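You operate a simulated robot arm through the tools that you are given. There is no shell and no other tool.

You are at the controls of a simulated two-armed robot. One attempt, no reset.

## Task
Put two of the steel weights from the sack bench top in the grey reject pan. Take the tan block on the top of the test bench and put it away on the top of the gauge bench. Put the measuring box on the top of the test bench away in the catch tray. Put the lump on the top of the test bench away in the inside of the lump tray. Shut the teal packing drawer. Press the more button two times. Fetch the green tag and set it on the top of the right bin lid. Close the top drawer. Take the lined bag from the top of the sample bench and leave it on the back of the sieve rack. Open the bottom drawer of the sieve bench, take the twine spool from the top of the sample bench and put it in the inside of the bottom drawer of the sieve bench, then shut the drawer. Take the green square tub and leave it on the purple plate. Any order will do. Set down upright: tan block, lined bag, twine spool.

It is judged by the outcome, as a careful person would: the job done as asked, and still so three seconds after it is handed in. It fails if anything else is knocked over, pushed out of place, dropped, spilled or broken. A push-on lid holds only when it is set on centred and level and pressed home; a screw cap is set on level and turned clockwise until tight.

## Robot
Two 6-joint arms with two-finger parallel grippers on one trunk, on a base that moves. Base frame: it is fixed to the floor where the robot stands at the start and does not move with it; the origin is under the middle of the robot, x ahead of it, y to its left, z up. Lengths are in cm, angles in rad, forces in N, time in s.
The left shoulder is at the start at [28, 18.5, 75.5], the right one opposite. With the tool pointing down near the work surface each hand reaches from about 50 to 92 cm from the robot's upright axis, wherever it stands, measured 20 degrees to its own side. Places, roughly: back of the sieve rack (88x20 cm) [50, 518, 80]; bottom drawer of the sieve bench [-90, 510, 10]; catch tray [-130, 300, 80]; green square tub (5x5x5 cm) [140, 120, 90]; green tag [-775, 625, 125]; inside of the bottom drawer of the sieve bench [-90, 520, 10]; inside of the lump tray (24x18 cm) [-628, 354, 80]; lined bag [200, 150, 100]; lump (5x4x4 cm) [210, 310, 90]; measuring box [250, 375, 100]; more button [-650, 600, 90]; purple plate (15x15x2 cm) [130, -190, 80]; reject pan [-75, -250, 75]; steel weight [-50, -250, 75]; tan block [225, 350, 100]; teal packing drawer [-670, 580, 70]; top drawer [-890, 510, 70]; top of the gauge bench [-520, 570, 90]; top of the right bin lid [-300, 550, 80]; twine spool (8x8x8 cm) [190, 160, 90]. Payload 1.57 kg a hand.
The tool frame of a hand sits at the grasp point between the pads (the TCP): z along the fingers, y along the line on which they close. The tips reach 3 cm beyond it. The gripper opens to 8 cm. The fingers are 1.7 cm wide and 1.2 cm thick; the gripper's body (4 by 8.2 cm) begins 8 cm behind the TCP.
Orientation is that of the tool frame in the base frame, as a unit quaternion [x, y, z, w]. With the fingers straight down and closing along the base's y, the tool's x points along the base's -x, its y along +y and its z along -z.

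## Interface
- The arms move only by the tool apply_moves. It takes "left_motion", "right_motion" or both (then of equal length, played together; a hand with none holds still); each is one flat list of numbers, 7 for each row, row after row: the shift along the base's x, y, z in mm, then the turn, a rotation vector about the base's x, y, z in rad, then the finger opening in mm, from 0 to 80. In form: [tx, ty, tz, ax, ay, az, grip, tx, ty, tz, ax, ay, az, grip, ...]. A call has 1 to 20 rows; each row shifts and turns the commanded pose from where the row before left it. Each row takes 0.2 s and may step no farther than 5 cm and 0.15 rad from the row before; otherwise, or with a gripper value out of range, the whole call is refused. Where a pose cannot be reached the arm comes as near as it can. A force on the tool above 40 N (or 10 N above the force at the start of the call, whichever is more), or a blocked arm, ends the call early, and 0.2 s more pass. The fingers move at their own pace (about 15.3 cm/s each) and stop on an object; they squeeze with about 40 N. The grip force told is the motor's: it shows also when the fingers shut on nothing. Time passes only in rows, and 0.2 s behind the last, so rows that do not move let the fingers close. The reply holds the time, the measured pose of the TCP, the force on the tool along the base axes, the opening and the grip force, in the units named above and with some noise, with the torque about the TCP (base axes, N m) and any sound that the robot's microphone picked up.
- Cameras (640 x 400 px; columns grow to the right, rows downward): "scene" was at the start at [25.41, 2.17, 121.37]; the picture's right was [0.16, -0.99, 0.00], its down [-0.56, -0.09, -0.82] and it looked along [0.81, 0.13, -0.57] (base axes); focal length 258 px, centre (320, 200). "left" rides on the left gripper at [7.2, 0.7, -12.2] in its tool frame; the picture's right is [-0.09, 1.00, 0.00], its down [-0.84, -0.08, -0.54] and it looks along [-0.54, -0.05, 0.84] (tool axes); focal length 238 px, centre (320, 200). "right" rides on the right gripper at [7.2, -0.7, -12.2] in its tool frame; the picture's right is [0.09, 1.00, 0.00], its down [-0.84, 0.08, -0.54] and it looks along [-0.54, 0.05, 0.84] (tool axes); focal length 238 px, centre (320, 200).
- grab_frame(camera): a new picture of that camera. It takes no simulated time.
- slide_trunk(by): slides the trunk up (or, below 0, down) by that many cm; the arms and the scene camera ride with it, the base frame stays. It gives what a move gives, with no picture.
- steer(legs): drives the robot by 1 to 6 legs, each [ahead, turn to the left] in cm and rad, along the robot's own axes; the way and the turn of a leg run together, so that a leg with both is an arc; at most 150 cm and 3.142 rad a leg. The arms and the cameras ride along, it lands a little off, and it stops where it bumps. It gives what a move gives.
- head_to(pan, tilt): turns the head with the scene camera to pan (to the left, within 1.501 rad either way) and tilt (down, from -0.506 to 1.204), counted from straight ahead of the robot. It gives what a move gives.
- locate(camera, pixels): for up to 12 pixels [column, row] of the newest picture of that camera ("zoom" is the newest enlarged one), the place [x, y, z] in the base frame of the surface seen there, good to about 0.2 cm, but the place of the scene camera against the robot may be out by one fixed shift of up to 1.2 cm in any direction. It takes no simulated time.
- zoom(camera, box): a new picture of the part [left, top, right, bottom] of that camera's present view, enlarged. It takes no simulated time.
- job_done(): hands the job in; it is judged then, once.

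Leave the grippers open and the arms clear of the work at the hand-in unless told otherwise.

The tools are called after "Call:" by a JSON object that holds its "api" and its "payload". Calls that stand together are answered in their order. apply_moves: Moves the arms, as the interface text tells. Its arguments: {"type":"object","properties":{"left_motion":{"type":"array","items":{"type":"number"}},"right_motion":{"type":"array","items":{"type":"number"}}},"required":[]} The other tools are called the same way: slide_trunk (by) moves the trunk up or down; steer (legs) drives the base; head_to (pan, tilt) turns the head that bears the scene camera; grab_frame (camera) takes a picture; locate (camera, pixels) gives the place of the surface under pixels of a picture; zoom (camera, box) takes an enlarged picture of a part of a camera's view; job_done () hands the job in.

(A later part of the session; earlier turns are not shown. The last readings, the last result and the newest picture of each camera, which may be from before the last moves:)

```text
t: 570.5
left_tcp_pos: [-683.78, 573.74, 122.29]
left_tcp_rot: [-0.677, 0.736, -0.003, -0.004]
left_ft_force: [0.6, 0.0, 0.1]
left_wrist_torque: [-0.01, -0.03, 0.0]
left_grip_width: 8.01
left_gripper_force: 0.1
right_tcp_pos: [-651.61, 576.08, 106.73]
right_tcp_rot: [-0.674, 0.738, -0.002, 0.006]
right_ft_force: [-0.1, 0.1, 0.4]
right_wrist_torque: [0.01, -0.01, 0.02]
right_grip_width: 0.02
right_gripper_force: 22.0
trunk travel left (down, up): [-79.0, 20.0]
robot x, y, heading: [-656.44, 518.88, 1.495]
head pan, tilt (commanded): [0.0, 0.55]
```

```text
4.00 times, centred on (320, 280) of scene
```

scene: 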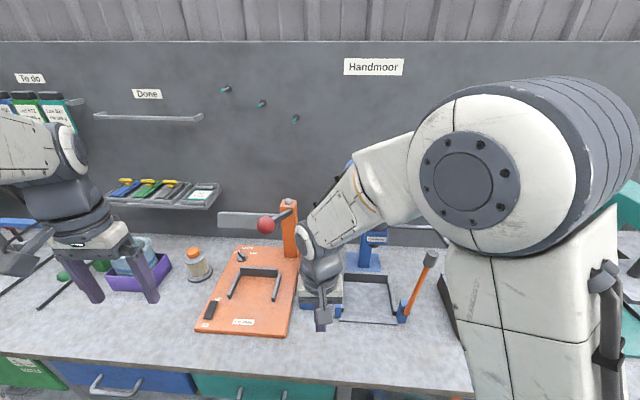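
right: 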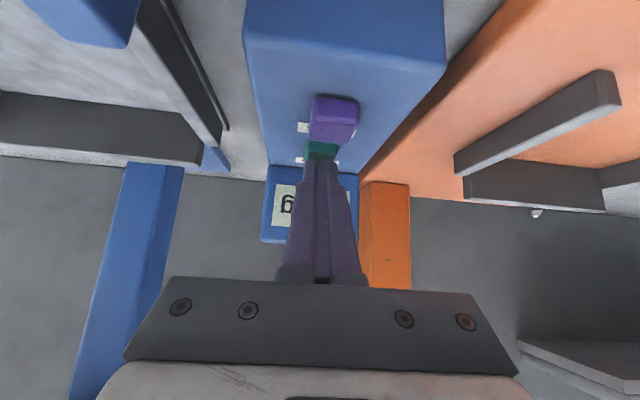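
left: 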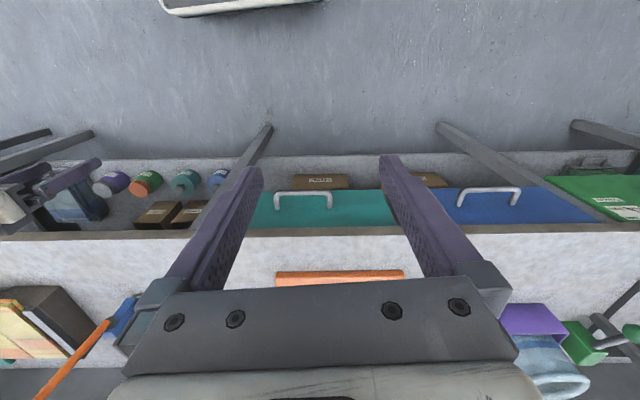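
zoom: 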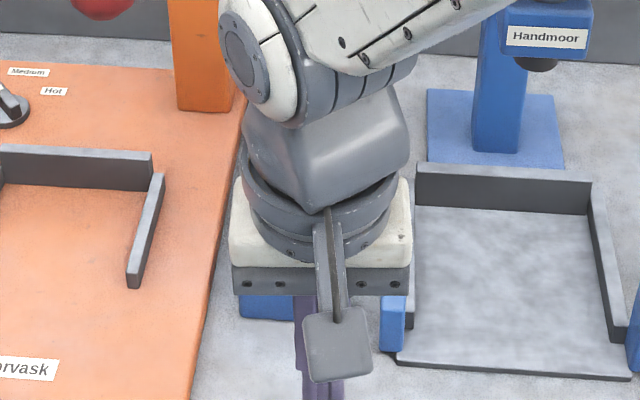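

I back off 22 cm and check the display.

Call:
{"api": "steer", "payload": {"legs": [[-22, 0]]}}

Call:
{"api": "apply_moves", "payload": {"right_motion": [30, -10, 10, 0, 0, 0, 80, 40, -10, 10, 0, 0, 0, 80, 40, -10, 10, 0, 0, 0, 80]}}

Call:
{"api": "grab_frame", "payload": {"camera": "scene"}}

Call:
{"api": "zoom", "payload": {"camera": "scene", "box": [270, 170, 370, 250]}}

```text
t: 572.2
left_tcp_pos: [-685.54, 551.47, 122.42]
left_tcp_rot: [-0.679, 0.734, -0.003, -0.002]
left_ft_force: [-0.3, 0.5, -1.3]
left_wrist_torque: [-0.02, -0.02, 0.0]
left_grip_width: 8.01
left_gripper_force: 0.0
right_tcp_pos: [-653.38, 553.63, 106.73]
right_tcp_rot: [-0.674, 0.739, -0.002, 0.005]
right_ft_force: [0.1, -0.5, -0.1]
right_wrist_torque: [-0.03, 0.01, 0.01]
right_grip_width: 0.01
right_gripper_force: 21.2
trunk travel left (down, up): [-79.0, 20.0]
robot x, y, heading: [-658.12, 495.97, 1.493]
head pan, tilt (commanded): [0.0, 0.55]
```

```text
t: 573.0
left_tcp_pos: [-685.53, 551.44, 122.36]
left_tcp_rot: [-0.678, 0.735, -0.003, -0.003]
left_ft_force: [-0.5, -0.4, -0.6]
left_wrist_torque: [-0.02, -0.01, 0.0]
left_grip_width: 7.97
left_gripper_force: 0.1
right_tcp_pos: [-642.23, 550.66, 109.85]
right_tcp_rot: [-0.675, 0.738, -0.002, 0.005]
right_ft_force: [0.3, 0.4, 0.3]
right_wrist_torque: [0.0, -0.02, 0.02]
right_grip_width: 8.0
right_gripper_force: 0.0
trunk travel left (down, up): [-79.0, 20.0]
robot x, y, heading: [-657.97, 496.56, 1.491]
head pan, tilt (commanded): [0.0, 0.55]
```

```text
taken
```

scene: 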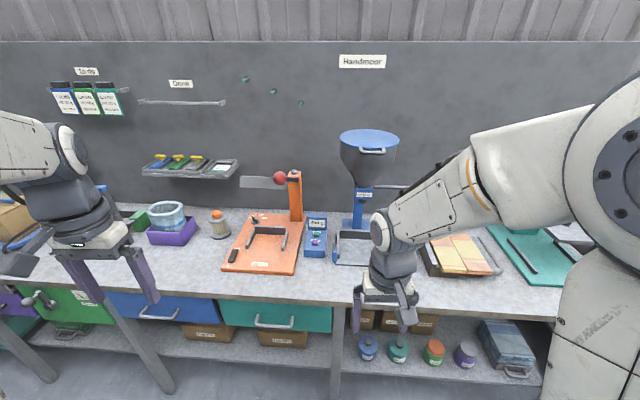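

```text
5.00 times, centred on (320, 210) of scene
```

zoom: 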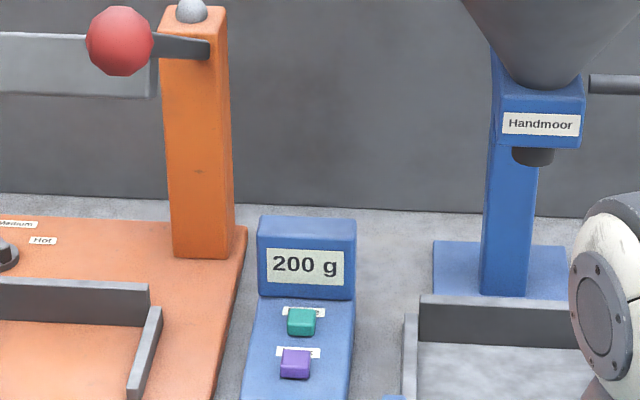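

The display reads 200 g — two presses registered. Next is the green tag: zoom on the "To do" rail at upper left.

Call:
{"api": "zoom", "payload": {"camera": "scene", "box": [40, 55, 250, 190]}}

Call:
{"api": "locate", "payload": {"camera": "zoom", "pixels": [[80, 140], [140, 140], [195, 140], [140, 95], [140, 110], [140, 170], [110, 70], [430, 140], [345, 315], [410, 320]]}}

```text
2.96 times, centred on (145, 122) of scene
```

zoom: 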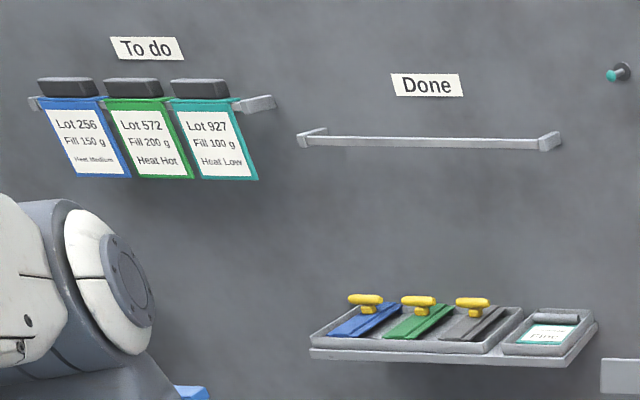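

```text
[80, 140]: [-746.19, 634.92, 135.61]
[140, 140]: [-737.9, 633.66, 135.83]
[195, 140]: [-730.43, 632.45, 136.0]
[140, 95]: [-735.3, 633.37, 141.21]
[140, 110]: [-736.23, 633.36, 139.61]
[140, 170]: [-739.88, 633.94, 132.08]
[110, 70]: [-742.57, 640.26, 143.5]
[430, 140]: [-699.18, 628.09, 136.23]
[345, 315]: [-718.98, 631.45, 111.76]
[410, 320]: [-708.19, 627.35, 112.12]
```

The "To do" cards are at x≈-738; the green tag's stated place is nearer x≈-775, so I turn left to look there.

Call:
{"api": "steer", "payload": {"legs": [[0, 0.75]]}}

Call:
{"api": "head_to", "payload": {"pan": 0.0, "tilt": 0.3}}

Call:
{"api": "grab_frame", "payload": {"camera": "scene"}}

```text
t: 575.4
left_tcp_pos: [-715.78, 517.45, 122.34]
left_tcp_rot: [0.902, -0.432, 0.004, 0.003]
left_ft_force: [0.3, 0.2, 0.0]
left_wrist_torque: [0.01, 0.01, 0.0]
left_grip_width: 7.98
left_gripper_force: 0.1
right_tcp_pos: [-683.79, 546.82, 109.86]
right_tcp_rot: [0.899, -0.437, 0.0, -0.005]
right_ft_force: [-0.3, -0.1, 0.2]
right_wrist_torque: [0.0, 0.01, 0.01]
right_grip_width: 8.01
right_gripper_force: 0.1
trunk travel left (down, up): [-79.0, 20.0]
robot x, y, heading: [-658.1, 496.33, 2.251]
head pan, tilt (commanded): [0.0, 0.55]
```

```text
t: 576.1
left_tcp_pos: [-715.85, 517.53, 122.44]
left_tcp_rot: [0.901, -0.433, 0.004, 0.002]
left_ft_force: [0.4, 0.2, -0.8]
left_wrist_torque: [-0.03, 0.0, -0.01]
left_grip_width: 8.0
left_gripper_force: 0.1
right_tcp_pos: [-683.93, 546.73, 109.9]
right_tcp_rot: [0.899, -0.438, 0.0, -0.006]
right_ft_force: [0.5, 0.0, -0.8]
right_wrist_torque: [0.02, -0.02, -0.01]
right_grip_width: 8.0
right_gripper_force: 0.0
trunk travel left (down, up): [-79.0, 20.0]
robot x, y, heading: [-657.89, 496.22, 2.251]
head pan, tilt (commanded): [0.0, 0.3]
```

```text
taken
```

scene: 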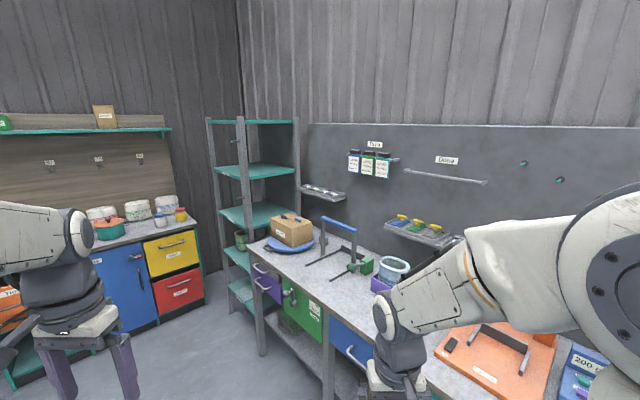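

There's another small shelf at (322,192). I zoom in there and to the cards.

Call:
{"api": "zoom", "payload": {"camera": "scene", "box": [290, 130, 410, 220]}}

Call:
{"api": "locate", "payload": {"camera": "zoom", "pixels": [[150, 215], [130, 205], [180, 220], [220, 230], [100, 215], [330, 120], [410, 110], [480, 115], [60, 230], [240, 250]]}}

```text
4.44 times, centred on (350, 175) of scene
```

zoom: 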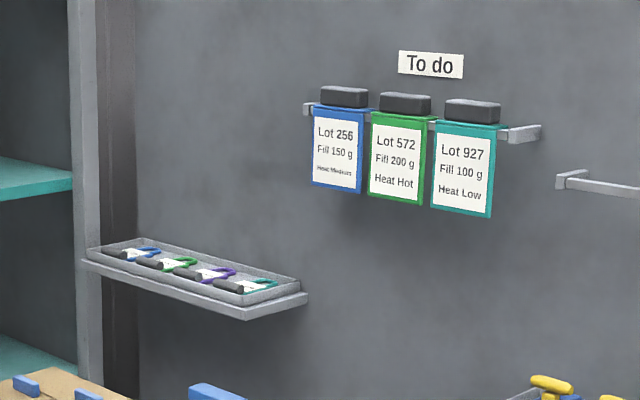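

```text
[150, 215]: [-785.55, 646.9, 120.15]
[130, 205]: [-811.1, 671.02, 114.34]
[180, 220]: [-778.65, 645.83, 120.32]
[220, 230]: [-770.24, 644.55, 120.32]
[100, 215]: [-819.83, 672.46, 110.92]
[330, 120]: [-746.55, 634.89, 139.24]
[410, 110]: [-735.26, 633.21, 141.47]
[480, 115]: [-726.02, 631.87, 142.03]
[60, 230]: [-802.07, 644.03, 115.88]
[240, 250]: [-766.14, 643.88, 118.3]
```

The small shelf tray holds four tags: blue, green, purple, teal. The green one is at zoom (170,263). I locate these.

Call:
{"api": "zoom", "payload": {"camera": "scene", "box": [300, 175, 350, 210]}}

Call:
{"api": "locate", "payload": {"camera": "zoom", "pixels": [[250, 190], [290, 195], [210, 185], [150, 150], [330, 240], [130, 130], [480, 250], [90, 140], [500, 270], [540, 250]]}}

```text
11.43 times, centred on (325, 192) of scene
```

zoom: 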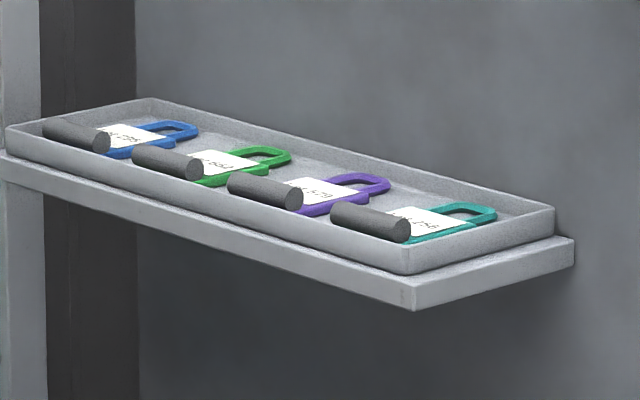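

```text
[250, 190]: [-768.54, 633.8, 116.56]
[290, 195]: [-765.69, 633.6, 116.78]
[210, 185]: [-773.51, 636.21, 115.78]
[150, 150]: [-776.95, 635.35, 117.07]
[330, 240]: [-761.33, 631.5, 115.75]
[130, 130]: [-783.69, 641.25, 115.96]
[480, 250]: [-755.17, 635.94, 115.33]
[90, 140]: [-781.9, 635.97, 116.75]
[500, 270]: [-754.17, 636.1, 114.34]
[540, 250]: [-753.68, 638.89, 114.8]
```

Call:
{"api": "locate", "payload": {"camera": "zoom", "pixels": [[145, 155], [165, 158], [190, 165], [220, 160], [265, 155], [60, 130], [85, 138], [245, 185], [275, 192], [365, 220]]}}

```text
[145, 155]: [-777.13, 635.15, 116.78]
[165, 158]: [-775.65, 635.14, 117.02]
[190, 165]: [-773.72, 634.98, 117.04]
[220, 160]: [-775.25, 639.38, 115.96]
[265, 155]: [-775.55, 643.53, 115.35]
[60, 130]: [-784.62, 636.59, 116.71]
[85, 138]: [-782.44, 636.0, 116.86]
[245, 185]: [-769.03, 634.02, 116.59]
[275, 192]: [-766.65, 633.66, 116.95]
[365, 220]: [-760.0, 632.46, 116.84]
```

The green tag's grip is at ≈(-775.5,635.2,116.5). I raise the right hand, then drive to (-783,510) and face the shelf.

Call:
{"api": "apply_moves", "payload": {"right_motion": [0, 0, 45, 0, 0, 0, 80, 0, 0, 45, 0, 0, 0, 80, 0, 0, 45, 0, 0, 0, 80, 0, 0, 15, 0, 0, 0, 80]}}

Call:
{"api": "steer", "payload": {"legs": [[0, 0.78], [126, 0], [0, -1.61]]}}

Call:
{"api": "head_to", "payload": {"pan": 0.0, "tilt": 0.4}}

Call:
{"api": "grab_frame", "payload": {"camera": "scene"}}

```text
t: 577.1
left_tcp_pos: [-715.71, 517.61, 122.32]
left_tcp_rot: [0.902, -0.432, 0.004, 0.001]
left_ft_force: [-0.1, -0.6, 0.2]
left_wrist_torque: [-0.01, 0.0, 0.0]
left_grip_width: 8.05
left_gripper_force: 0.0
right_tcp_pos: [-683.83, 546.88, 125.34]
right_tcp_rot: [0.9, -0.436, 0.0, -0.006]
right_ft_force: [0.0, 1.2, 0.3]
right_wrist_torque: [0.01, -0.01, 0.02]
right_grip_width: 8.03
right_gripper_force: 0.0
trunk travel left (down, up): [-79.0, 20.0]
robot x, y, heading: [-658.4, 496.76, 2.251]
head pan, tilt (commanded): [0.0, 0.3]
```

```text
t: 589.4
left_tcp_pos: [-801.35, 568.55, 122.34]
left_tcp_rot: [-0.637, 0.771, -0.003, -0.003]
left_ft_force: [0.6, -0.4, -0.1]
left_wrist_torque: [0.02, -0.02, -0.01]
left_grip_width: 8.01
left_gripper_force: 0.1
right_tcp_pos: [-758.43, 563.18, 125.23]
right_tcp_rot: [-0.633, 0.774, -0.002, 0.005]
right_ft_force: [0.8, -0.1, -0.3]
right_wrist_torque: [-0.04, 0.01, 0.0]
right_grip_width: 7.99
right_gripper_force: 0.0
trunk travel left (down, up): [-79.0, 20.0]
robot x, y, heading: [-779.98, 510.95, 1.383]
head pan, tilt (commanded): [0.0, 0.3]
```

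```text
t: 590.0
left_tcp_pos: [-801.32, 568.57, 122.34]
left_tcp_rot: [-0.637, 0.771, -0.002, -0.003]
left_ft_force: [0.4, 0.2, 0.1]
left_wrist_torque: [-0.01, 0.0, -0.02]
left_grip_width: 7.99
left_gripper_force: 0.1
right_tcp_pos: [-758.42, 563.32, 125.28]
right_tcp_rot: [-0.633, 0.774, -0.002, 0.005]
right_ft_force: [-0.1, 0.6, 0.0]
right_wrist_torque: [0.02, 0.01, -0.02]
right_grip_width: 8.0
right_gripper_force: 0.1
trunk travel left (down, up): [-79.0, 20.0]
robot x, y, heading: [-780.16, 510.86, 1.379]
head pan, tilt (commanded): [0.0, 0.4]
```

```text
taken
```

scene: 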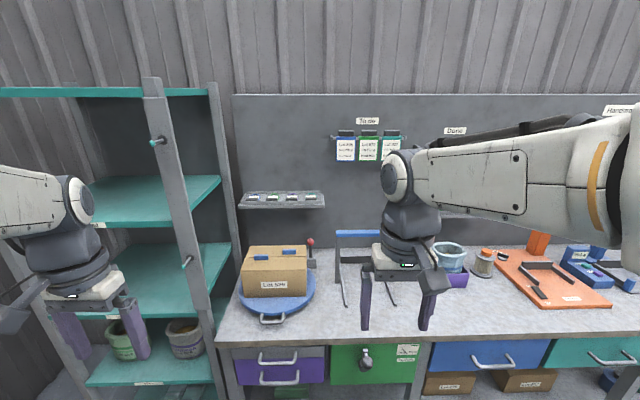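

I locate the shelf unit posts, the tag tray, and box below it.

Call:
{"api": "locate", "payload": {"camera": "scene", "pixels": [[175, 190], [195, 290], [185, 262], [155, 141], [220, 180], [245, 202], [322, 205], [275, 199], [275, 250], [312, 245], [370, 235], [280, 285]]}}

Call:
{"api": "zoom", "payload": {"camera": "scene", "box": [230, 180, 340, 260]}}

```text
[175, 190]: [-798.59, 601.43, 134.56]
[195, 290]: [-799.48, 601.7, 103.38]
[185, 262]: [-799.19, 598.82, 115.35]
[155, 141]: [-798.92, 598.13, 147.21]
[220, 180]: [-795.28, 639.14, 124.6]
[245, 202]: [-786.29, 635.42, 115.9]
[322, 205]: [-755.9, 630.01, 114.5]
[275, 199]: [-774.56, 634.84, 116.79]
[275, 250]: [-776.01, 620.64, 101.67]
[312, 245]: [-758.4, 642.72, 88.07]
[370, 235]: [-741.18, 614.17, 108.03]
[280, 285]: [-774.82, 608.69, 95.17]
```

```text
5.00 times, centred on (285, 220) of scene
```

zoom: 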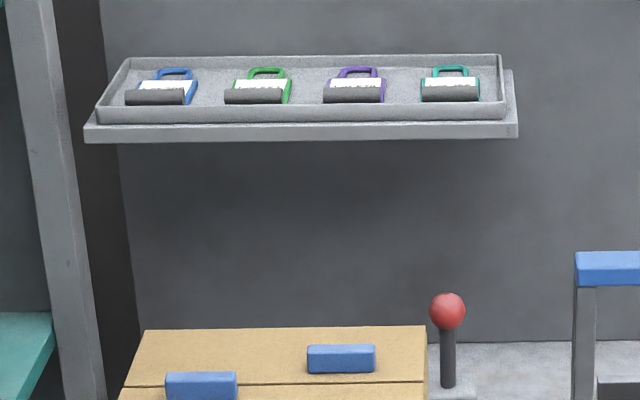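

The shelf post with pegs is at x≈-799, so I'll use the left hand with the robot standing to the right. I drive to about (-758,551), heading 1.51.

Call:
{"api": "steer", "payload": {"legs": [[0, -0.3], [46, 0], [0, 0.43]]}}

Call:
{"api": "head_to", "payload": {"pan": 0.2, "tilt": 0.5}}

Call:
{"api": "grab_frame", "payload": {"camera": "scene"}}

Call:
{"api": "grab_frame", "payload": {"camera": "left"}}

```text
t: 595.0
left_tcp_pos: [-788.47, 605.22, 122.37]
left_tcp_rot: [-0.687, 0.726, -0.004, -0.003]
left_ft_force: [0.9, -0.2, -0.6]
left_wrist_torque: [0.01, 0.0, 0.01]
left_grip_width: 7.99
left_gripper_force: 0.0
right_tcp_pos: [-745.04, 605.73, 125.1]
right_tcp_rot: [-0.685, 0.728, -0.002, 0.006]
right_ft_force: [-0.3, -0.1, 0.2]
right_wrist_torque: [0.02, 0.03, -0.01]
right_grip_width: 8.03
right_gripper_force: 0.0
trunk travel left (down, up): [-79.0, 20.0]
robot x, y, heading: [-759.75, 551.13, 1.52]
head pan, tilt (commanded): [0.0, 0.4]
```

```text
t: 595.7
left_tcp_pos: [-788.39, 605.16, 122.36]
left_tcp_rot: [-0.687, 0.727, -0.003, -0.002]
left_ft_force: [1.2, 0.1, 0.9]
left_wrist_torque: [0.01, 0.03, -0.02]
left_grip_width: 8.01
left_gripper_force: 0.1
right_tcp_pos: [-745.02, 605.84, 125.27]
right_tcp_rot: [-0.685, 0.729, -0.002, 0.006]
right_ft_force: [0.7, -0.1, -0.7]
right_wrist_torque: [0.01, -0.01, 0.01]
right_grip_width: 8.0
right_gripper_force: 0.0
trunk travel left (down, up): [-79.0, 20.0]
robot x, y, heading: [-759.65, 550.76, 1.522]
head pan, tilt (commanded): [0.201, 0.499]
```

```text
taken
```

scene: 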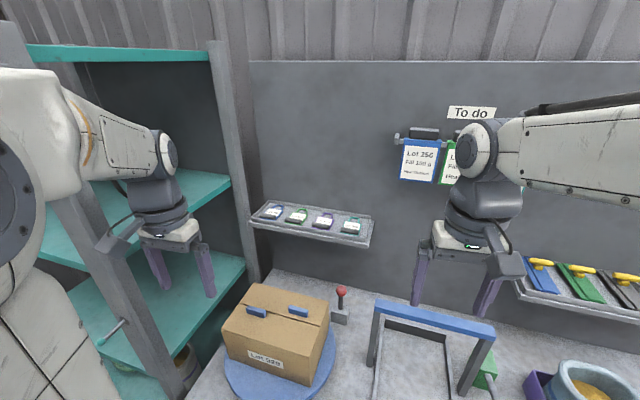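

```text
taken
```

left: 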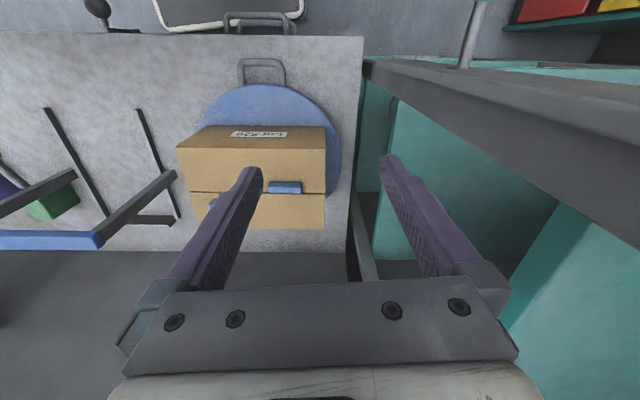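

I move the left hand right, away from the post, then rotate it +1.47 rad while approaching above the green tag.

Call:
{"api": "apply_moves", "payload": {"left_motion": [43, -3, 15, 0, 0, 0, 50, 43, -2, 15, 0, 0, 0, 50, 43, 0, 15, 0, 0, 0, 50, 0, 20, 8, 0, 0, 0.147, 50, 0, 20, 8, 0, 0, 0.147, 50, 0, 20, 8, 0, 0, 0.147, 50, 0, 20, 8, 0, 0, 0.147, 50, 0, 25, 8, 0, 0, 0.147, 50, 0, 25, 0, 0, 0, 0.147, 50, 0, 25, 0, 0, 0, 0.147, 50, 0, 25, 0, 0, 0, 0.147, 50, 0, 25, 0, 0, 0, 0.147, 50, 0, 25, 0, 0, 0, 0.147, 50, 0, 0, 0, 0, 0, 0, 50]}}

Call:
{"api": "grab_frame", "payload": {"camera": "left"}}

Call:
{"api": "grab_frame", "payload": {"camera": "scene"}}

```text
t: 598.7
left_tcp_pos: [-775.53, 627.59, 131.02]
left_tcp_rot: [0.997, -0.076, 0.004, 0.0]
left_ft_force: [1.2, 0.0, 0.0]
left_wrist_torque: [-0.04, 0.0, 0.02]
left_grip_width: 5.0
left_gripper_force: 0.2
right_tcp_pos: [-744.98, 605.76, 124.98]
right_tcp_rot: [-0.685, 0.729, -0.002, 0.005]
right_ft_force: [0.0, 0.0, 0.0]
right_wrist_torque: [-0.02, 0.0, 0.02]
right_grip_width: 8.01
right_gripper_force: 0.1
trunk travel left (down, up): [-79.0, 20.0]
robot x, y, heading: [-759.78, 551.12, 1.527]
head pan, tilt (commanded): [0.201, 0.499]
```

```text
taken
```

left: 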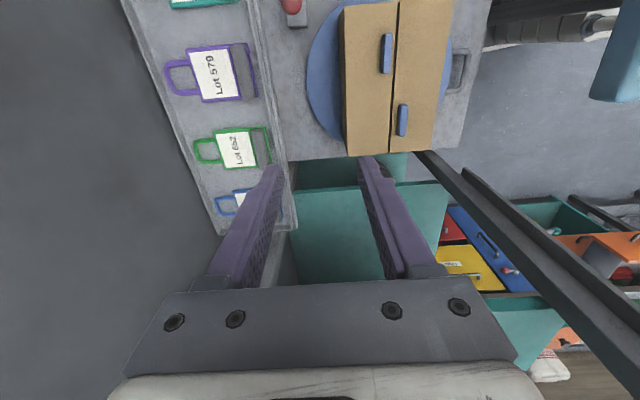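

```text
taken
```

scene: 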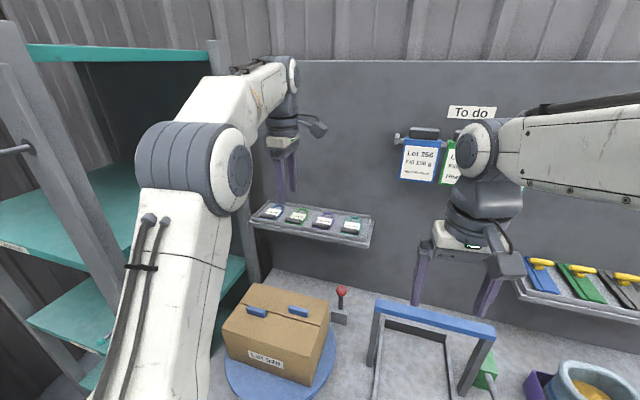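

I zoom in on the green tag in the left camera.

Call:
{"api": "zoom", "payload": {"camera": "left", "box": [180, 110, 300, 200]}}

Call:
{"api": "locate", "payload": {"camera": "zoom", "pixels": [[420, 150], [440, 100], [450, 190], [465, 150], [310, 175], [120, 205], [535, 150], [525, 200], [500, 150], [400, 90], [420, 240]]}}

```text
4.44 times, centred on (240, 155) of left
```

zoom: 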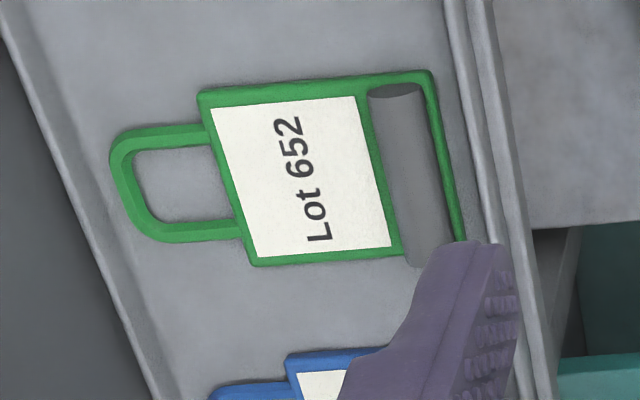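

```text
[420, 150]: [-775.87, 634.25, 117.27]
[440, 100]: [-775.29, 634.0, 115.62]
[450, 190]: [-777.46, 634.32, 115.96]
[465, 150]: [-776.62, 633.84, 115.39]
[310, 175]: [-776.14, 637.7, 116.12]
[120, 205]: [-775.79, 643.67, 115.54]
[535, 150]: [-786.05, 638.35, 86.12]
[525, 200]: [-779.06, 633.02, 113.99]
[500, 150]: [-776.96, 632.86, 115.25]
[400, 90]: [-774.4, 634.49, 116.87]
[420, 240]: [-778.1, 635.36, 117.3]
```

The tag's grip is a raised cylinder at ≈(-776.2,634.9), top z≈117.3, above the tray rim (115.3). I align above it and lower partway.

Call:
{"api": "apply_moves", "payload": {"left_motion": [-3, 30, 0, 0, 0, 0, 30, -3, 30, -15, 0, 0, 0, 30, -1, 13, -35, 0, 0, 0, 30, 0, 0, 0, 0, 0, 0, 30]}}

Call:
{"api": "grab_frame", "payload": {"camera": "left"}}

Call:
{"api": "zoom", "payload": {"camera": "left", "box": [240, 100, 400, 220]}}

```text
t: 599.7
left_tcp_pos: [-776.03, 634.62, 125.89]
left_tcp_rot: [0.997, -0.077, 0.005, 0.002]
left_ft_force: [-0.6, 0.3, 0.5]
left_wrist_torque: [0.04, -0.01, -0.04]
left_grip_width: 3.01
left_gripper_force: 0.1
right_tcp_pos: [-745.15, 605.74, 125.25]
right_tcp_rot: [-0.685, 0.729, -0.002, 0.006]
right_ft_force: [0.6, 0.2, -0.4]
right_wrist_torque: [-0.03, 0.0, 0.01]
right_grip_width: 7.97
right_gripper_force: 0.2
trunk travel left (down, up): [-79.0, 20.0]
robot x, y, heading: [-759.76, 551.06, 1.52]
head pan, tilt (commanded): [0.201, 0.499]
```

```text
taken
```

left: 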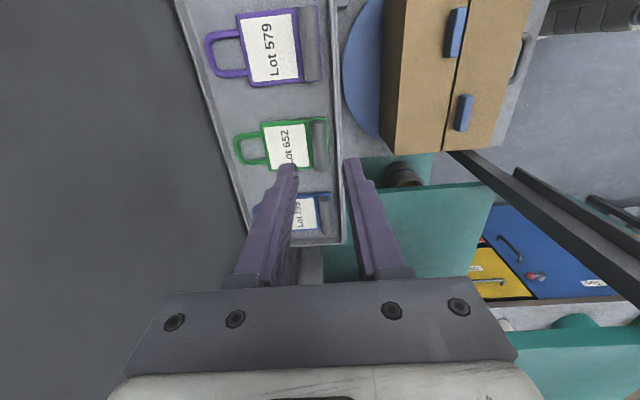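

```text
3.33 times, centred on (320, 160) of left
```

zoom: 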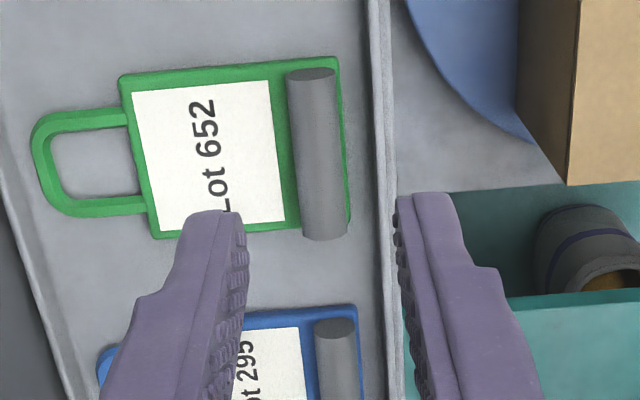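

Well aligned; I shift 5 mm west and descend to z≈119.2, then look.

Call:
{"api": "apply_moves", "payload": {"left_motion": [-5, 1, -30, 0, 0, 0, 30, 0, 0, -25, 0, 0, 0, 30, 0, 0, -8, 0, 0, 0, 30, 0, 0, -3, 0, 0, 0, 30, 0, 0, 0, 0, 0, 0, 30]}}

Call:
{"api": "zoom", "payload": {"camera": "left", "box": [240, 100, 400, 240]}}

```text
t: 600.9
left_tcp_pos: [-776.8, 634.89, 119.73]
left_tcp_rot: [0.997, -0.077, 0.003, -0.001]
left_ft_force: [-1.0, 0.9, 13.8]
left_wrist_torque: [-0.24, 0.16, -0.17]
left_grip_width: 2.97
left_gripper_force: 0.0
right_tcp_pos: [-745.04, 605.78, 125.07]
right_tcp_rot: [-0.685, 0.729, -0.001, 0.006]
right_ft_force: [-0.3, 0.3, 0.2]
right_wrist_torque: [-0.02, 0.02, 0.06]
right_grip_width: 7.99
right_gripper_force: 0.2
trunk travel left (down, up): [-79.0, 20.0]
robot x, y, heading: [-759.44, 551.08, 1.522]
head pan, tilt (commanded): [0.201, 0.499]
```

```text
2.86 times, centred on (320, 170) of left
```

zoom: 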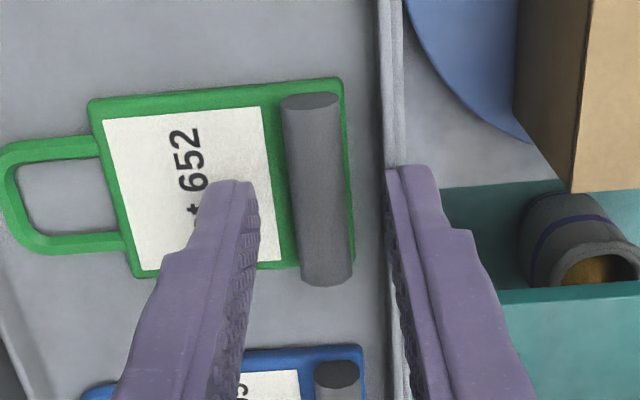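

The front finger touches the tray rim. Better to grip the cylinder by its ends (along the tray), where there's ~3 cm between tags. I lift, rotate back -1.575 rad, and re-approach.

Call:
{"api": "apply_moves", "payload": {"left_motion": [0, 0, 30, 0, 0, 0, 30, 0, -5, 40, 0, 0, 0, 54, 0, -5, 10, 0, 0, -0.1432, 54, 0, 0, 0, 0, 0, -0.1432, 54, 0, 0, 0, 0, 0, -0.1432, 54, 0, 0, 0, 0, 0, -0.1432, 54, 0, 0, 0, 0, 0, -0.1432, 54, 0, 0, 0, 0, 0, -0.1432, 54, 0, 0, 0, 0, 0, -0.1432, 54, 0, 0, 0, 0, 0, -0.1432, 54, 0, 0, 0, 0, 0, -0.1432, 54, 0, 0, 0, 0, 0, -0.1432, 54, 0, 0, 0, 0, 0, -0.143, 54, 0, 0, 0, 0, 0, 0, 54]}}

Call:
{"api": "grab_frame", "payload": {"camera": "left"}}

Call:
{"api": "zoom", "payload": {"camera": "left", "box": [240, 90, 400, 190]}}

```text
t: 603.9
left_tcp_pos: [-776.78, 634.1, 127.32]
left_tcp_rot: [-0.648, 0.762, -0.003, -0.003]
left_ft_force: [0.0, 0.4, -0.2]
left_wrist_torque: [0.0, -0.04, 0.0]
left_grip_width: 5.37
left_gripper_force: 0.0
right_tcp_pos: [-745.11, 605.78, 125.23]
right_tcp_rot: [-0.685, 0.729, -0.002, 0.006]
right_ft_force: [-0.8, -0.7, 0.3]
right_wrist_torque: [-0.03, -0.01, 0.01]
right_grip_width: 7.99
right_gripper_force: 0.1
trunk travel left (down, up): [-79.0, 20.0]
robot x, y, heading: [-759.64, 551.25, 1.527]
head pan, tilt (commanded): [0.201, 0.499]
```

```text
taken
```

left: 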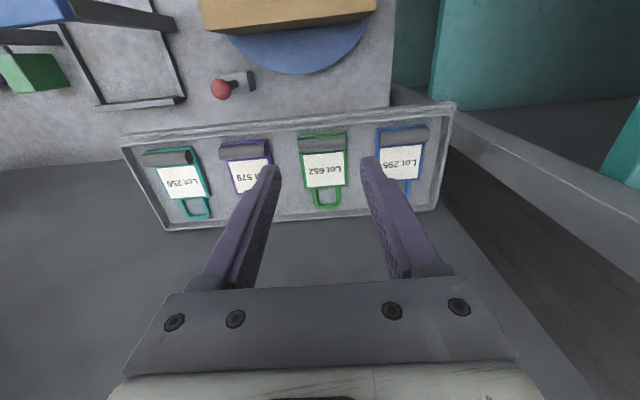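

```text
4.00 times, centred on (320, 140) of left
```

zoom: 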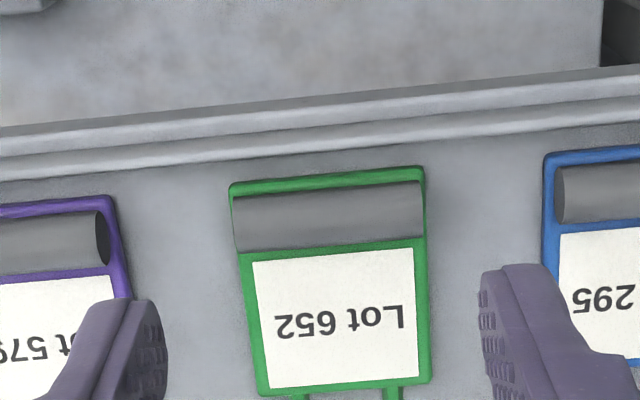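

I locate the cylinder's ends and centre in this view.

Call:
{"api": "locate", "payload": {"camera": "zoom", "pixels": [[240, 220], [418, 208], [328, 205], [328, 235], [328, 178], [180, 220], [480, 200], [120, 230], [550, 190], [328, 140]]}}

```text
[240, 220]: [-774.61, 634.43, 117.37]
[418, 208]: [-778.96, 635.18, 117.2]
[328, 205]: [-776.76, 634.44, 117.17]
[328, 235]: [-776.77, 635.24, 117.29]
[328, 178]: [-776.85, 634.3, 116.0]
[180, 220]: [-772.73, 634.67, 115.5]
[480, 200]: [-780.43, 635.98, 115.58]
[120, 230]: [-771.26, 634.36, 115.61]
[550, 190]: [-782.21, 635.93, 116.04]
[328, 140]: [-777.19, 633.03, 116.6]
```

Cylinder centre ≈(-776.9,634.9), ends 4.8 cm apart, neighbours 3 cm away. I align with 58 mm opening and descend to z≈118.9.

Call:
{"api": "apply_moves", "payload": {"left_motion": [-1.5, 8, -20, 0, 0, -0.01, 58, 0, 0, -30, 0, 0, 0, 58, 0, 0, -20, 0, 0, 0, 58, 0, 0, 0, 0, 0, 0, 58]}}

Call:
{"api": "zoom", "payload": {"camera": "left", "box": [240, 110, 400, 230]}}

```text
t: 604.9
left_tcp_pos: [-776.8, 634.96, 120.36]
left_tcp_rot: [-0.646, 0.763, -0.003, -0.003]
left_ft_force: [0.3, 0.3, -1.4]
left_wrist_torque: [-0.03, -0.01, -0.01]
left_grip_width: 5.79
left_gripper_force: 0.1
right_tcp_pos: [-745.15, 605.6, 125.2]
right_tcp_rot: [-0.685, 0.729, -0.002, 0.005]
right_ft_force: [-0.3, -0.7, 0.8]
right_wrist_torque: [-0.01, 0.02, 0.0]
right_grip_width: 8.01
right_gripper_force: 0.1
trunk travel left (down, up): [-79.0, 20.0]
robot x, y, heading: [-759.34, 550.71, 1.521]
head pan, tilt (commanded): [0.201, 0.499]
```

```text
3.33 times, centred on (320, 170) of left
```

zoom: 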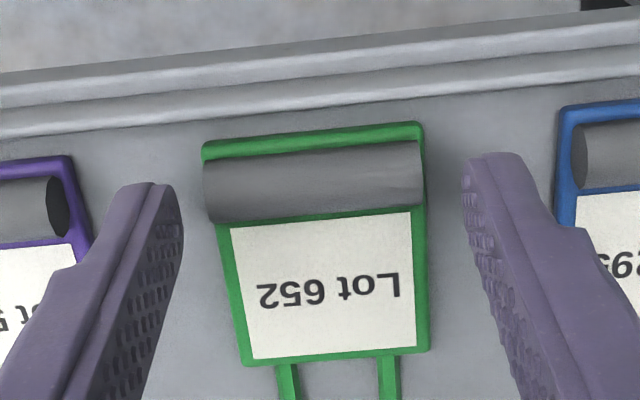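

Fingers straddle the tag. I descend 1.5 cm and close.

Call:
{"api": "apply_moves", "payload": {"left_motion": [0, 0, -8, 0, 0, 0, 58, 0, 0, -6, 0, 0, 0, 58, 0, 0, 0, 0, 0, 0, 58]}}

Call:
{"api": "zoom", "payload": {"camera": "left", "box": [240, 110, 400, 230]}}

```text
t: 605.7
left_tcp_pos: [-776.78, 634.88, 118.85]
left_tcp_rot: [-0.645, 0.764, -0.003, -0.003]
left_ft_force: [-0.1, -1.0, 0.8]
left_wrist_torque: [0.02, -0.03, 0.01]
left_grip_width: 5.8
left_gripper_force: 0.2
right_tcp_pos: [-745.05, 605.7, 125.16]
right_tcp_rot: [-0.684, 0.729, -0.002, 0.005]
right_ft_force: [0.3, 0.4, -0.3]
right_wrist_torque: [0.03, 0.03, 0.01]
right_grip_width: 8.02
right_gripper_force: 0.1
trunk travel left (down, up): [-79.0, 20.0]
robot x, y, heading: [-759.42, 550.96, 1.523]
head pan, tilt (commanded): [0.201, 0.499]
```

```text
3.33 times, centred on (320, 170) of left
```

zoom: 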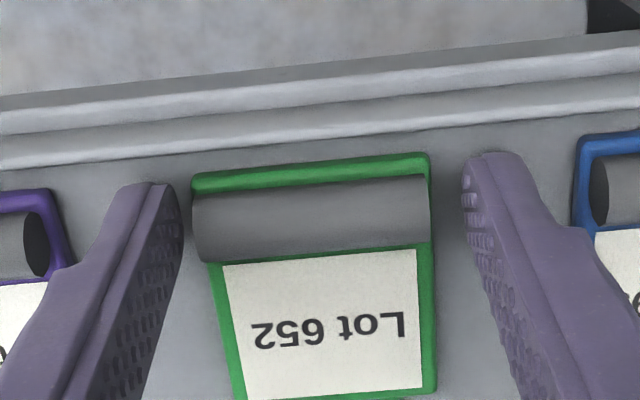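

Aligned with the cylinder ends. I close on it.

Call:
{"api": "apply_moves", "payload": {"left_motion": [0, 0, 0, 0, 0, 0, 35, 0, 0, 0, 0, 0, 0, 35, 0, 0, 0, 0, 0, 0, 35]}}

Call:
{"api": "zoom", "payload": {"camera": "left", "box": [240, 110, 400, 230]}}

```text
t: 606.5
left_tcp_pos: [-776.86, 634.95, 118.85]
left_tcp_rot: [-0.645, 0.764, -0.003, -0.002]
left_ft_force: [0.4, 0.4, -0.5]
left_wrist_torque: [-0.01, 0.02, -0.01]
left_grip_width: 4.85
left_gripper_force: 40.1
right_tcp_pos: [-745.08, 605.77, 125.18]
right_tcp_rot: [-0.684, 0.73, -0.002, 0.006]
right_ft_force: [-0.2, 0.4, 0.0]
right_wrist_torque: [-0.02, -0.01, -0.02]
right_grip_width: 8.0
right_gripper_force: 0.0
trunk travel left (down, up): [-79.0, 20.0]
robot x, y, heading: [-759.35, 551.01, 1.526]
head pan, tilt (commanded): [0.201, 0.499]
```

```text
3.33 times, centred on (320, 170) of left
```

zoom: 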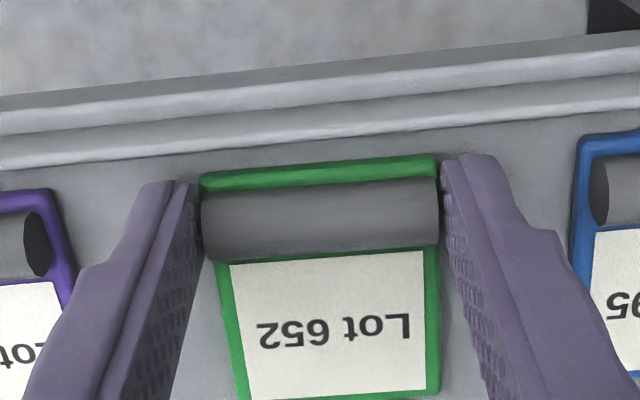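

Gripped at 4.85 cm by the cylinder's ends. I lift slowly.

Call:
{"api": "apply_moves", "payload": {"left_motion": [0, 0, 8, 0, 0, 0, 35, 0, 0, 15, 0, 0, 0, 35, 0, 0, 30, 0, 0, 0, 35, 0, 0, 40, 0, 0, 0, 35, 0, 0, 30, 0, 0, 0, 35, 0, 0, 0, 0, 0, 0, 35]}}

Call:
{"api": "grab_frame", "payload": {"camera": "left"}}

Call:
{"api": "grab_frame", "payload": {"camera": "scene"}}

```text
t: 607.9
left_tcp_pos: [-776.72, 632.79, 129.42]
left_tcp_rot: [-0.646, 0.764, -0.003, -0.003]
left_ft_force: [-0.2, -0.4, -0.6]
left_wrist_torque: [0.0, 0.01, 0.03]
left_grip_width: 4.84
left_gripper_force: 40.6
left hand out of reach, approached as far as the arm can: row 4, 5
right_tcp_pos: [-745.06, 605.81, 125.23]
right_tcp_rot: [-0.684, 0.729, -0.002, 0.007]
right_ft_force: [-0.1, 0.3, 0.3]
right_wrist_torque: [0.01, 0.0, 0.02]
right_grip_width: 8.01
right_gripper_force: 0.0
trunk travel left (down, up): [-79.0, 20.0]
robot x, y, heading: [-759.46, 550.96, 1.524]
head pan, tilt (commanded): [0.201, 0.499]
```

```text
taken
```

left: 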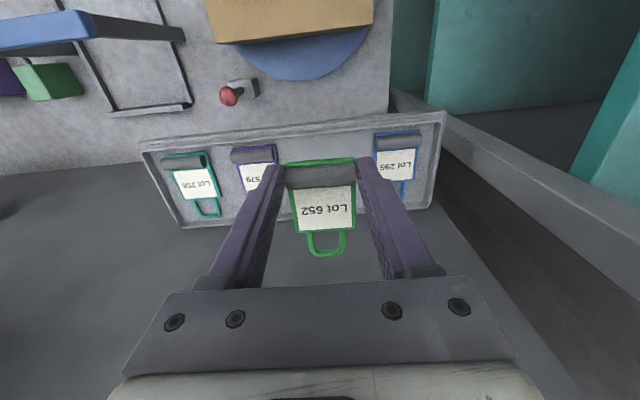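

```text
taken
```

scene: 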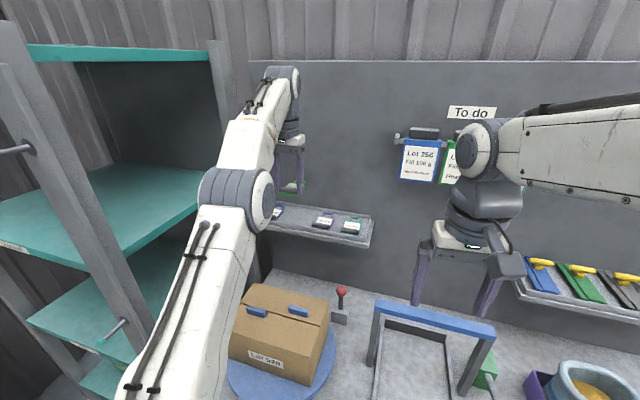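

The green tag is held. I pull the left hand back, reverse the base, and turn west to face the drawer cabinet.

Call:
{"api": "apply_moves", "payload": {"left_motion": [2, -35, 0, 0, 0, 0, 35, 2, -40, 0, 0, 0, 0, 35, 2, -40, 0, 0, 0, 0, 35, 0, -40, -10, 0, 0, 0, 35, 0, -40, -10, 0, 0, 0, 35, 0, -30, -10, 0, 0, 0, 35]}}

Call:
{"api": "steer", "payload": {"legs": [[-45, 0], [0, 1.46]]}}

Call:
{"api": "head_to", "payload": {"pan": 0.0, "tilt": 0.45}}

Call:
{"api": "grab_frame", "payload": {"camera": "scene"}}

Call:
{"api": "grab_frame", "payload": {"camera": "left"}}

```text
t: 609.3
left_tcp_pos: [-776.33, 610.35, 126.33]
left_tcp_rot: [-0.646, 0.764, -0.003, -0.002]
left_ft_force: [0.3, 0.5, -0.1]
left_wrist_torque: [0.02, 0.02, -0.03]
left_grip_width: 4.85
left_gripper_force: 40.4
right_tcp_pos: [-745.05, 605.65, 125.23]
right_tcp_rot: [-0.685, 0.729, -0.002, 0.006]
right_ft_force: [0.3, -0.5, -0.6]
right_wrist_torque: [0.0, 0.0, -0.02]
right_grip_width: 8.0
right_gripper_force: 0.1
trunk travel left (down, up): [-79.0, 20.0]
robot x, y, heading: [-759.37, 551.08, 1.521]
head pan, tilt (commanded): [0.201, 0.499]
```

```text
t: 615.6
left_tcp_pos: [-822.46, 496.08, 126.31]
left_tcp_rot: [0.99, -0.142, 0.004, 0.001]
left_ft_force: [0.4, -0.7, -0.5]
left_wrist_torque: [0.02, -0.01, -0.01]
left_grip_width: 4.84
left_gripper_force: 39.4
right_tcp_pos: [-814.23, 526.31, 125.13]
right_tcp_rot: [0.996, -0.09, -0.002, -0.006]
right_ft_force: [-0.2, -0.3, 0.5]
right_wrist_torque: [0.01, -0.01, 0.03]
right_grip_width: 8.02
right_gripper_force: 0.1
trunk travel left (down, up): [-79.0, 20.0]
robot x, y, heading: [-761.56, 505.5, 2.973]
head pan, tilt (commanded): [0.201, 0.499]
```

```text
t: 616.3
left_tcp_pos: [-822.55, 495.84, 126.42]
left_tcp_rot: [0.99, -0.143, 0.004, 0.001]
left_ft_force: [0.3, -0.4, -1.1]
left_wrist_torque: [-0.05, 0.0, 0.0]
left_grip_width: 4.86
left_gripper_force: 40.1
right_tcp_pos: [-814.22, 526.38, 125.19]
right_tcp_rot: [0.996, -0.09, -0.002, -0.005]
right_ft_force: [-0.9, 1.0, -0.3]
right_wrist_torque: [-0.01, -0.02, 0.03]
right_grip_width: 8.0
right_gripper_force: 0.1
trunk travel left (down, up): [-79.0, 20.0]
robot x, y, heading: [-761.62, 505.54, 2.975]
head pan, tilt (commanded): [0.0, 0.45]
```

```text
taken
```

scene: 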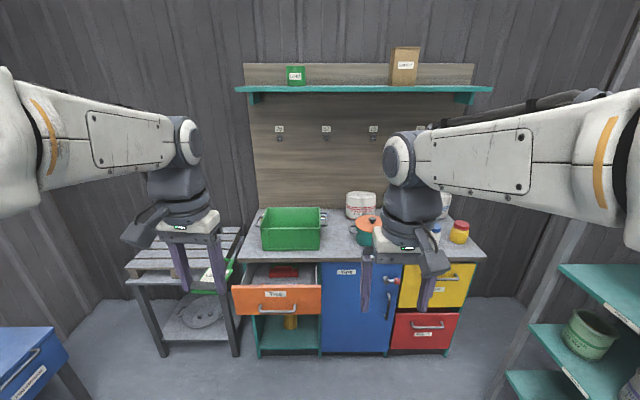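

```text
taken
```

left: 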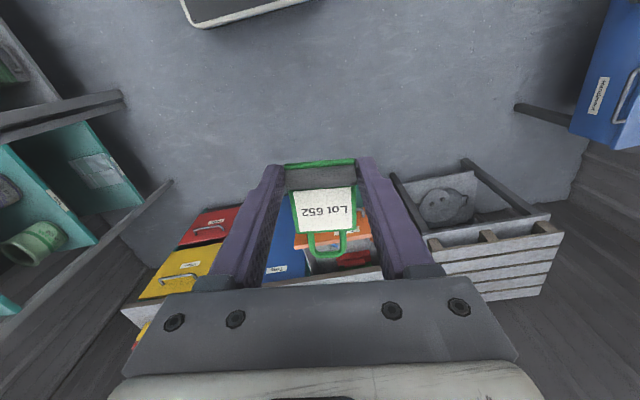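

I see the cabinet; the orange drawer at (277,297) is open. I zoom to verify and locate its handle.

Call:
{"api": "zoom", "payload": {"camera": "scene", "box": [220, 245, 350, 335]}}

Call:
{"api": "locate", "payload": {"camera": "zoom", "pixels": [[280, 225], [220, 315], [280, 318], [345, 310], [150, 225], [400, 215], [300, 150], [280, 270], [90, 200], [420, 200]]}}

Call:
{"api": "zoom", "payload": {"camera": "scene", "box": [380, 250, 500, 360]}}

Call:
{"api": "locate", "payload": {"camera": "scene", "pixels": [[345, 300], [440, 290], [430, 330], [253, 325], [250, 262], [470, 255]]}}

```text
4.44 times, centred on (285, 290) of scene
```

zoom: 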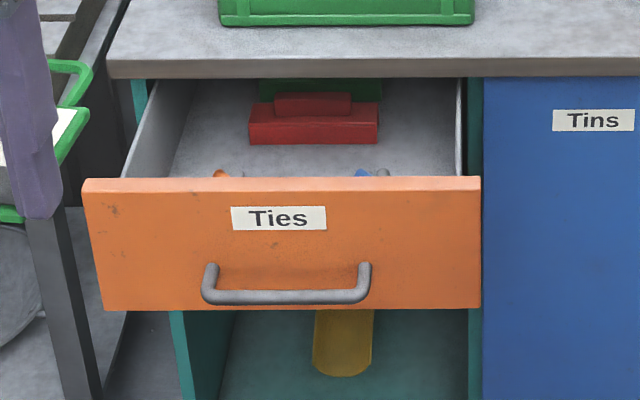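

```text
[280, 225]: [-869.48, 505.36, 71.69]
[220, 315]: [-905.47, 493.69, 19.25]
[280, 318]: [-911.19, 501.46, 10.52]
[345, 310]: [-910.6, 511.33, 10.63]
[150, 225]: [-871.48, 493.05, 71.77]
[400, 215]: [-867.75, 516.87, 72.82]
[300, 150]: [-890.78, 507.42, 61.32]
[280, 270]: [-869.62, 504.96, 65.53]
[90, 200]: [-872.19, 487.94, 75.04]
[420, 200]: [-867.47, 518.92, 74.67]
```

```text
3.64 times, centred on (440, 305) of scene
```

zoom: 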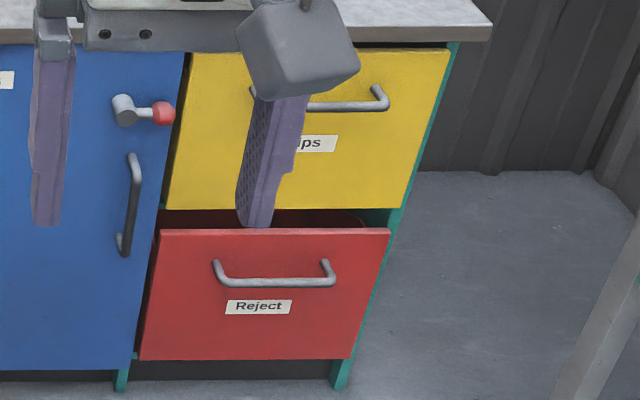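

```text
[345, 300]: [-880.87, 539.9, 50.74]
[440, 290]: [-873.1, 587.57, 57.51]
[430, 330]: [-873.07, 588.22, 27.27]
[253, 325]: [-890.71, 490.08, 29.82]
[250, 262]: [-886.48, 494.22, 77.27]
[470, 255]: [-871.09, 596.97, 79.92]
```

The orange "Ties" drawer (top drawer) is open ~17 cm. I reposition to (-805,487) so the right hand can push it.

Call:
{"api": "steer", "payload": {"legs": [[0, 0.58], [46, 0], [0, -0.57]]}}

Call:
{"api": "slide_trunk", "payload": {"by": -25}}

Call:
{"api": "head_to", "payload": {"pan": -0.1, "tilt": 0.7}}

Call:
{"api": "grab_frame", "payload": {"camera": "scene"}}

Call:
{"api": "grab_frame", "payload": {"camera": "right"}}

```text
t: 622.2
left_tcp_pos: [-863.98, 477.21, 126.34]
left_tcp_rot: [0.991, -0.137, 0.005, 0.0]
left_ft_force: [-1.0, -0.2, -0.7]
left_wrist_torque: [0.05, -0.02, 0.0]
left_grip_width: 4.87
left_gripper_force: 39.7
right_tcp_pos: [-856.05, 507.91, 125.25]
right_tcp_rot: [0.996, -0.086, -0.002, -0.005]
right_ft_force: [-0.1, -0.2, 0.2]
right_wrist_torque: [-0.01, -0.01, -0.02]
right_grip_width: 8.0
right_gripper_force: 0.1
trunk travel left (down, up): [-79.0, 20.0]
robot x, y, heading: [-803.31, 487.75, 2.991]
head pan, tilt (commanded): [0.0, 0.45]
```

```text
t: 624.7
left_tcp_pos: [-864.08, 477.46, 101.31]
left_tcp_rot: [0.99, -0.138, 0.005, 0.001]
left_ft_force: [-0.2, 0.1, -0.4]
left_wrist_torque: [0.01, 0.0, -0.03]
left_grip_width: 4.86
left_gripper_force: 40.2
right_tcp_pos: [-856.08, 507.9, 100.16]
right_tcp_rot: [0.996, -0.086, -0.002, -0.006]
right_ft_force: [-0.4, 0.4, -0.5]
right_wrist_torque: [0.01, 0.01, 0.01]
right_grip_width: 8.01
right_gripper_force: 0.0
trunk travel left (down, up): [-54.0, 45.0]
robot x, y, heading: [-803.45, 487.78, 2.987]
head pan, tilt (commanded): [0.0, 0.45]
```

```text
t: 625.5
left_tcp_pos: [-863.96, 477.3, 101.39]
left_tcp_rot: [0.991, -0.137, 0.005, 0.0]
left_ft_force: [0.1, 0.0, -0.4]
left_wrist_torque: [-0.01, -0.01, -0.03]
left_grip_width: 4.89
left_gripper_force: 39.7
right_tcp_pos: [-855.98, 507.99, 100.2]
right_tcp_rot: [0.996, -0.086, -0.002, -0.006]
right_ft_force: [0.2, -0.1, 0.9]
right_wrist_torque: [0.03, 0.01, 0.02]
right_grip_width: 8.01
right_gripper_force: 0.2
trunk travel left (down, up): [-54.0, 45.0]
robot x, y, heading: [-803.24, 487.91, 2.983]
head pan, tilt (commanded): [-0.099, 0.7]
```

```text
taken
```

scene: 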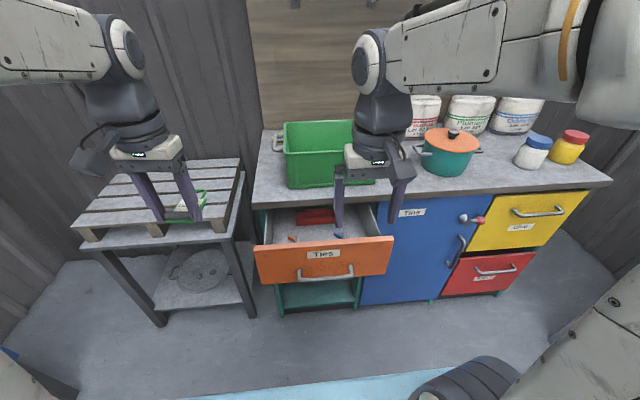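

```text
taken
```

right: 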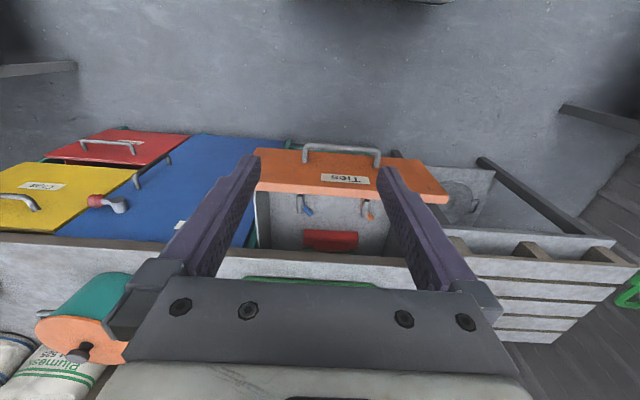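

I locate the orange drawer's handle bar and panel in the right camera.

Call:
{"api": "locate", "payload": {"camera": "right", "pixels": [[310, 147], [342, 147], [375, 151], [342, 165], [340, 188], [270, 185], [440, 195], [330, 240], [110, 140], [30, 185]]}}

```text
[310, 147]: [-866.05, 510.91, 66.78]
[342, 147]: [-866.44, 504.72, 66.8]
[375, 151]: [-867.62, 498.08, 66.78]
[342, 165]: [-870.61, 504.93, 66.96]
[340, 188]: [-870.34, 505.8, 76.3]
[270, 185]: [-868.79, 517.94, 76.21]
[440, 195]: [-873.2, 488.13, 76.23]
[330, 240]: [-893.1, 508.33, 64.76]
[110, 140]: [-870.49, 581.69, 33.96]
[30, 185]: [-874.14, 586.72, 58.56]
```

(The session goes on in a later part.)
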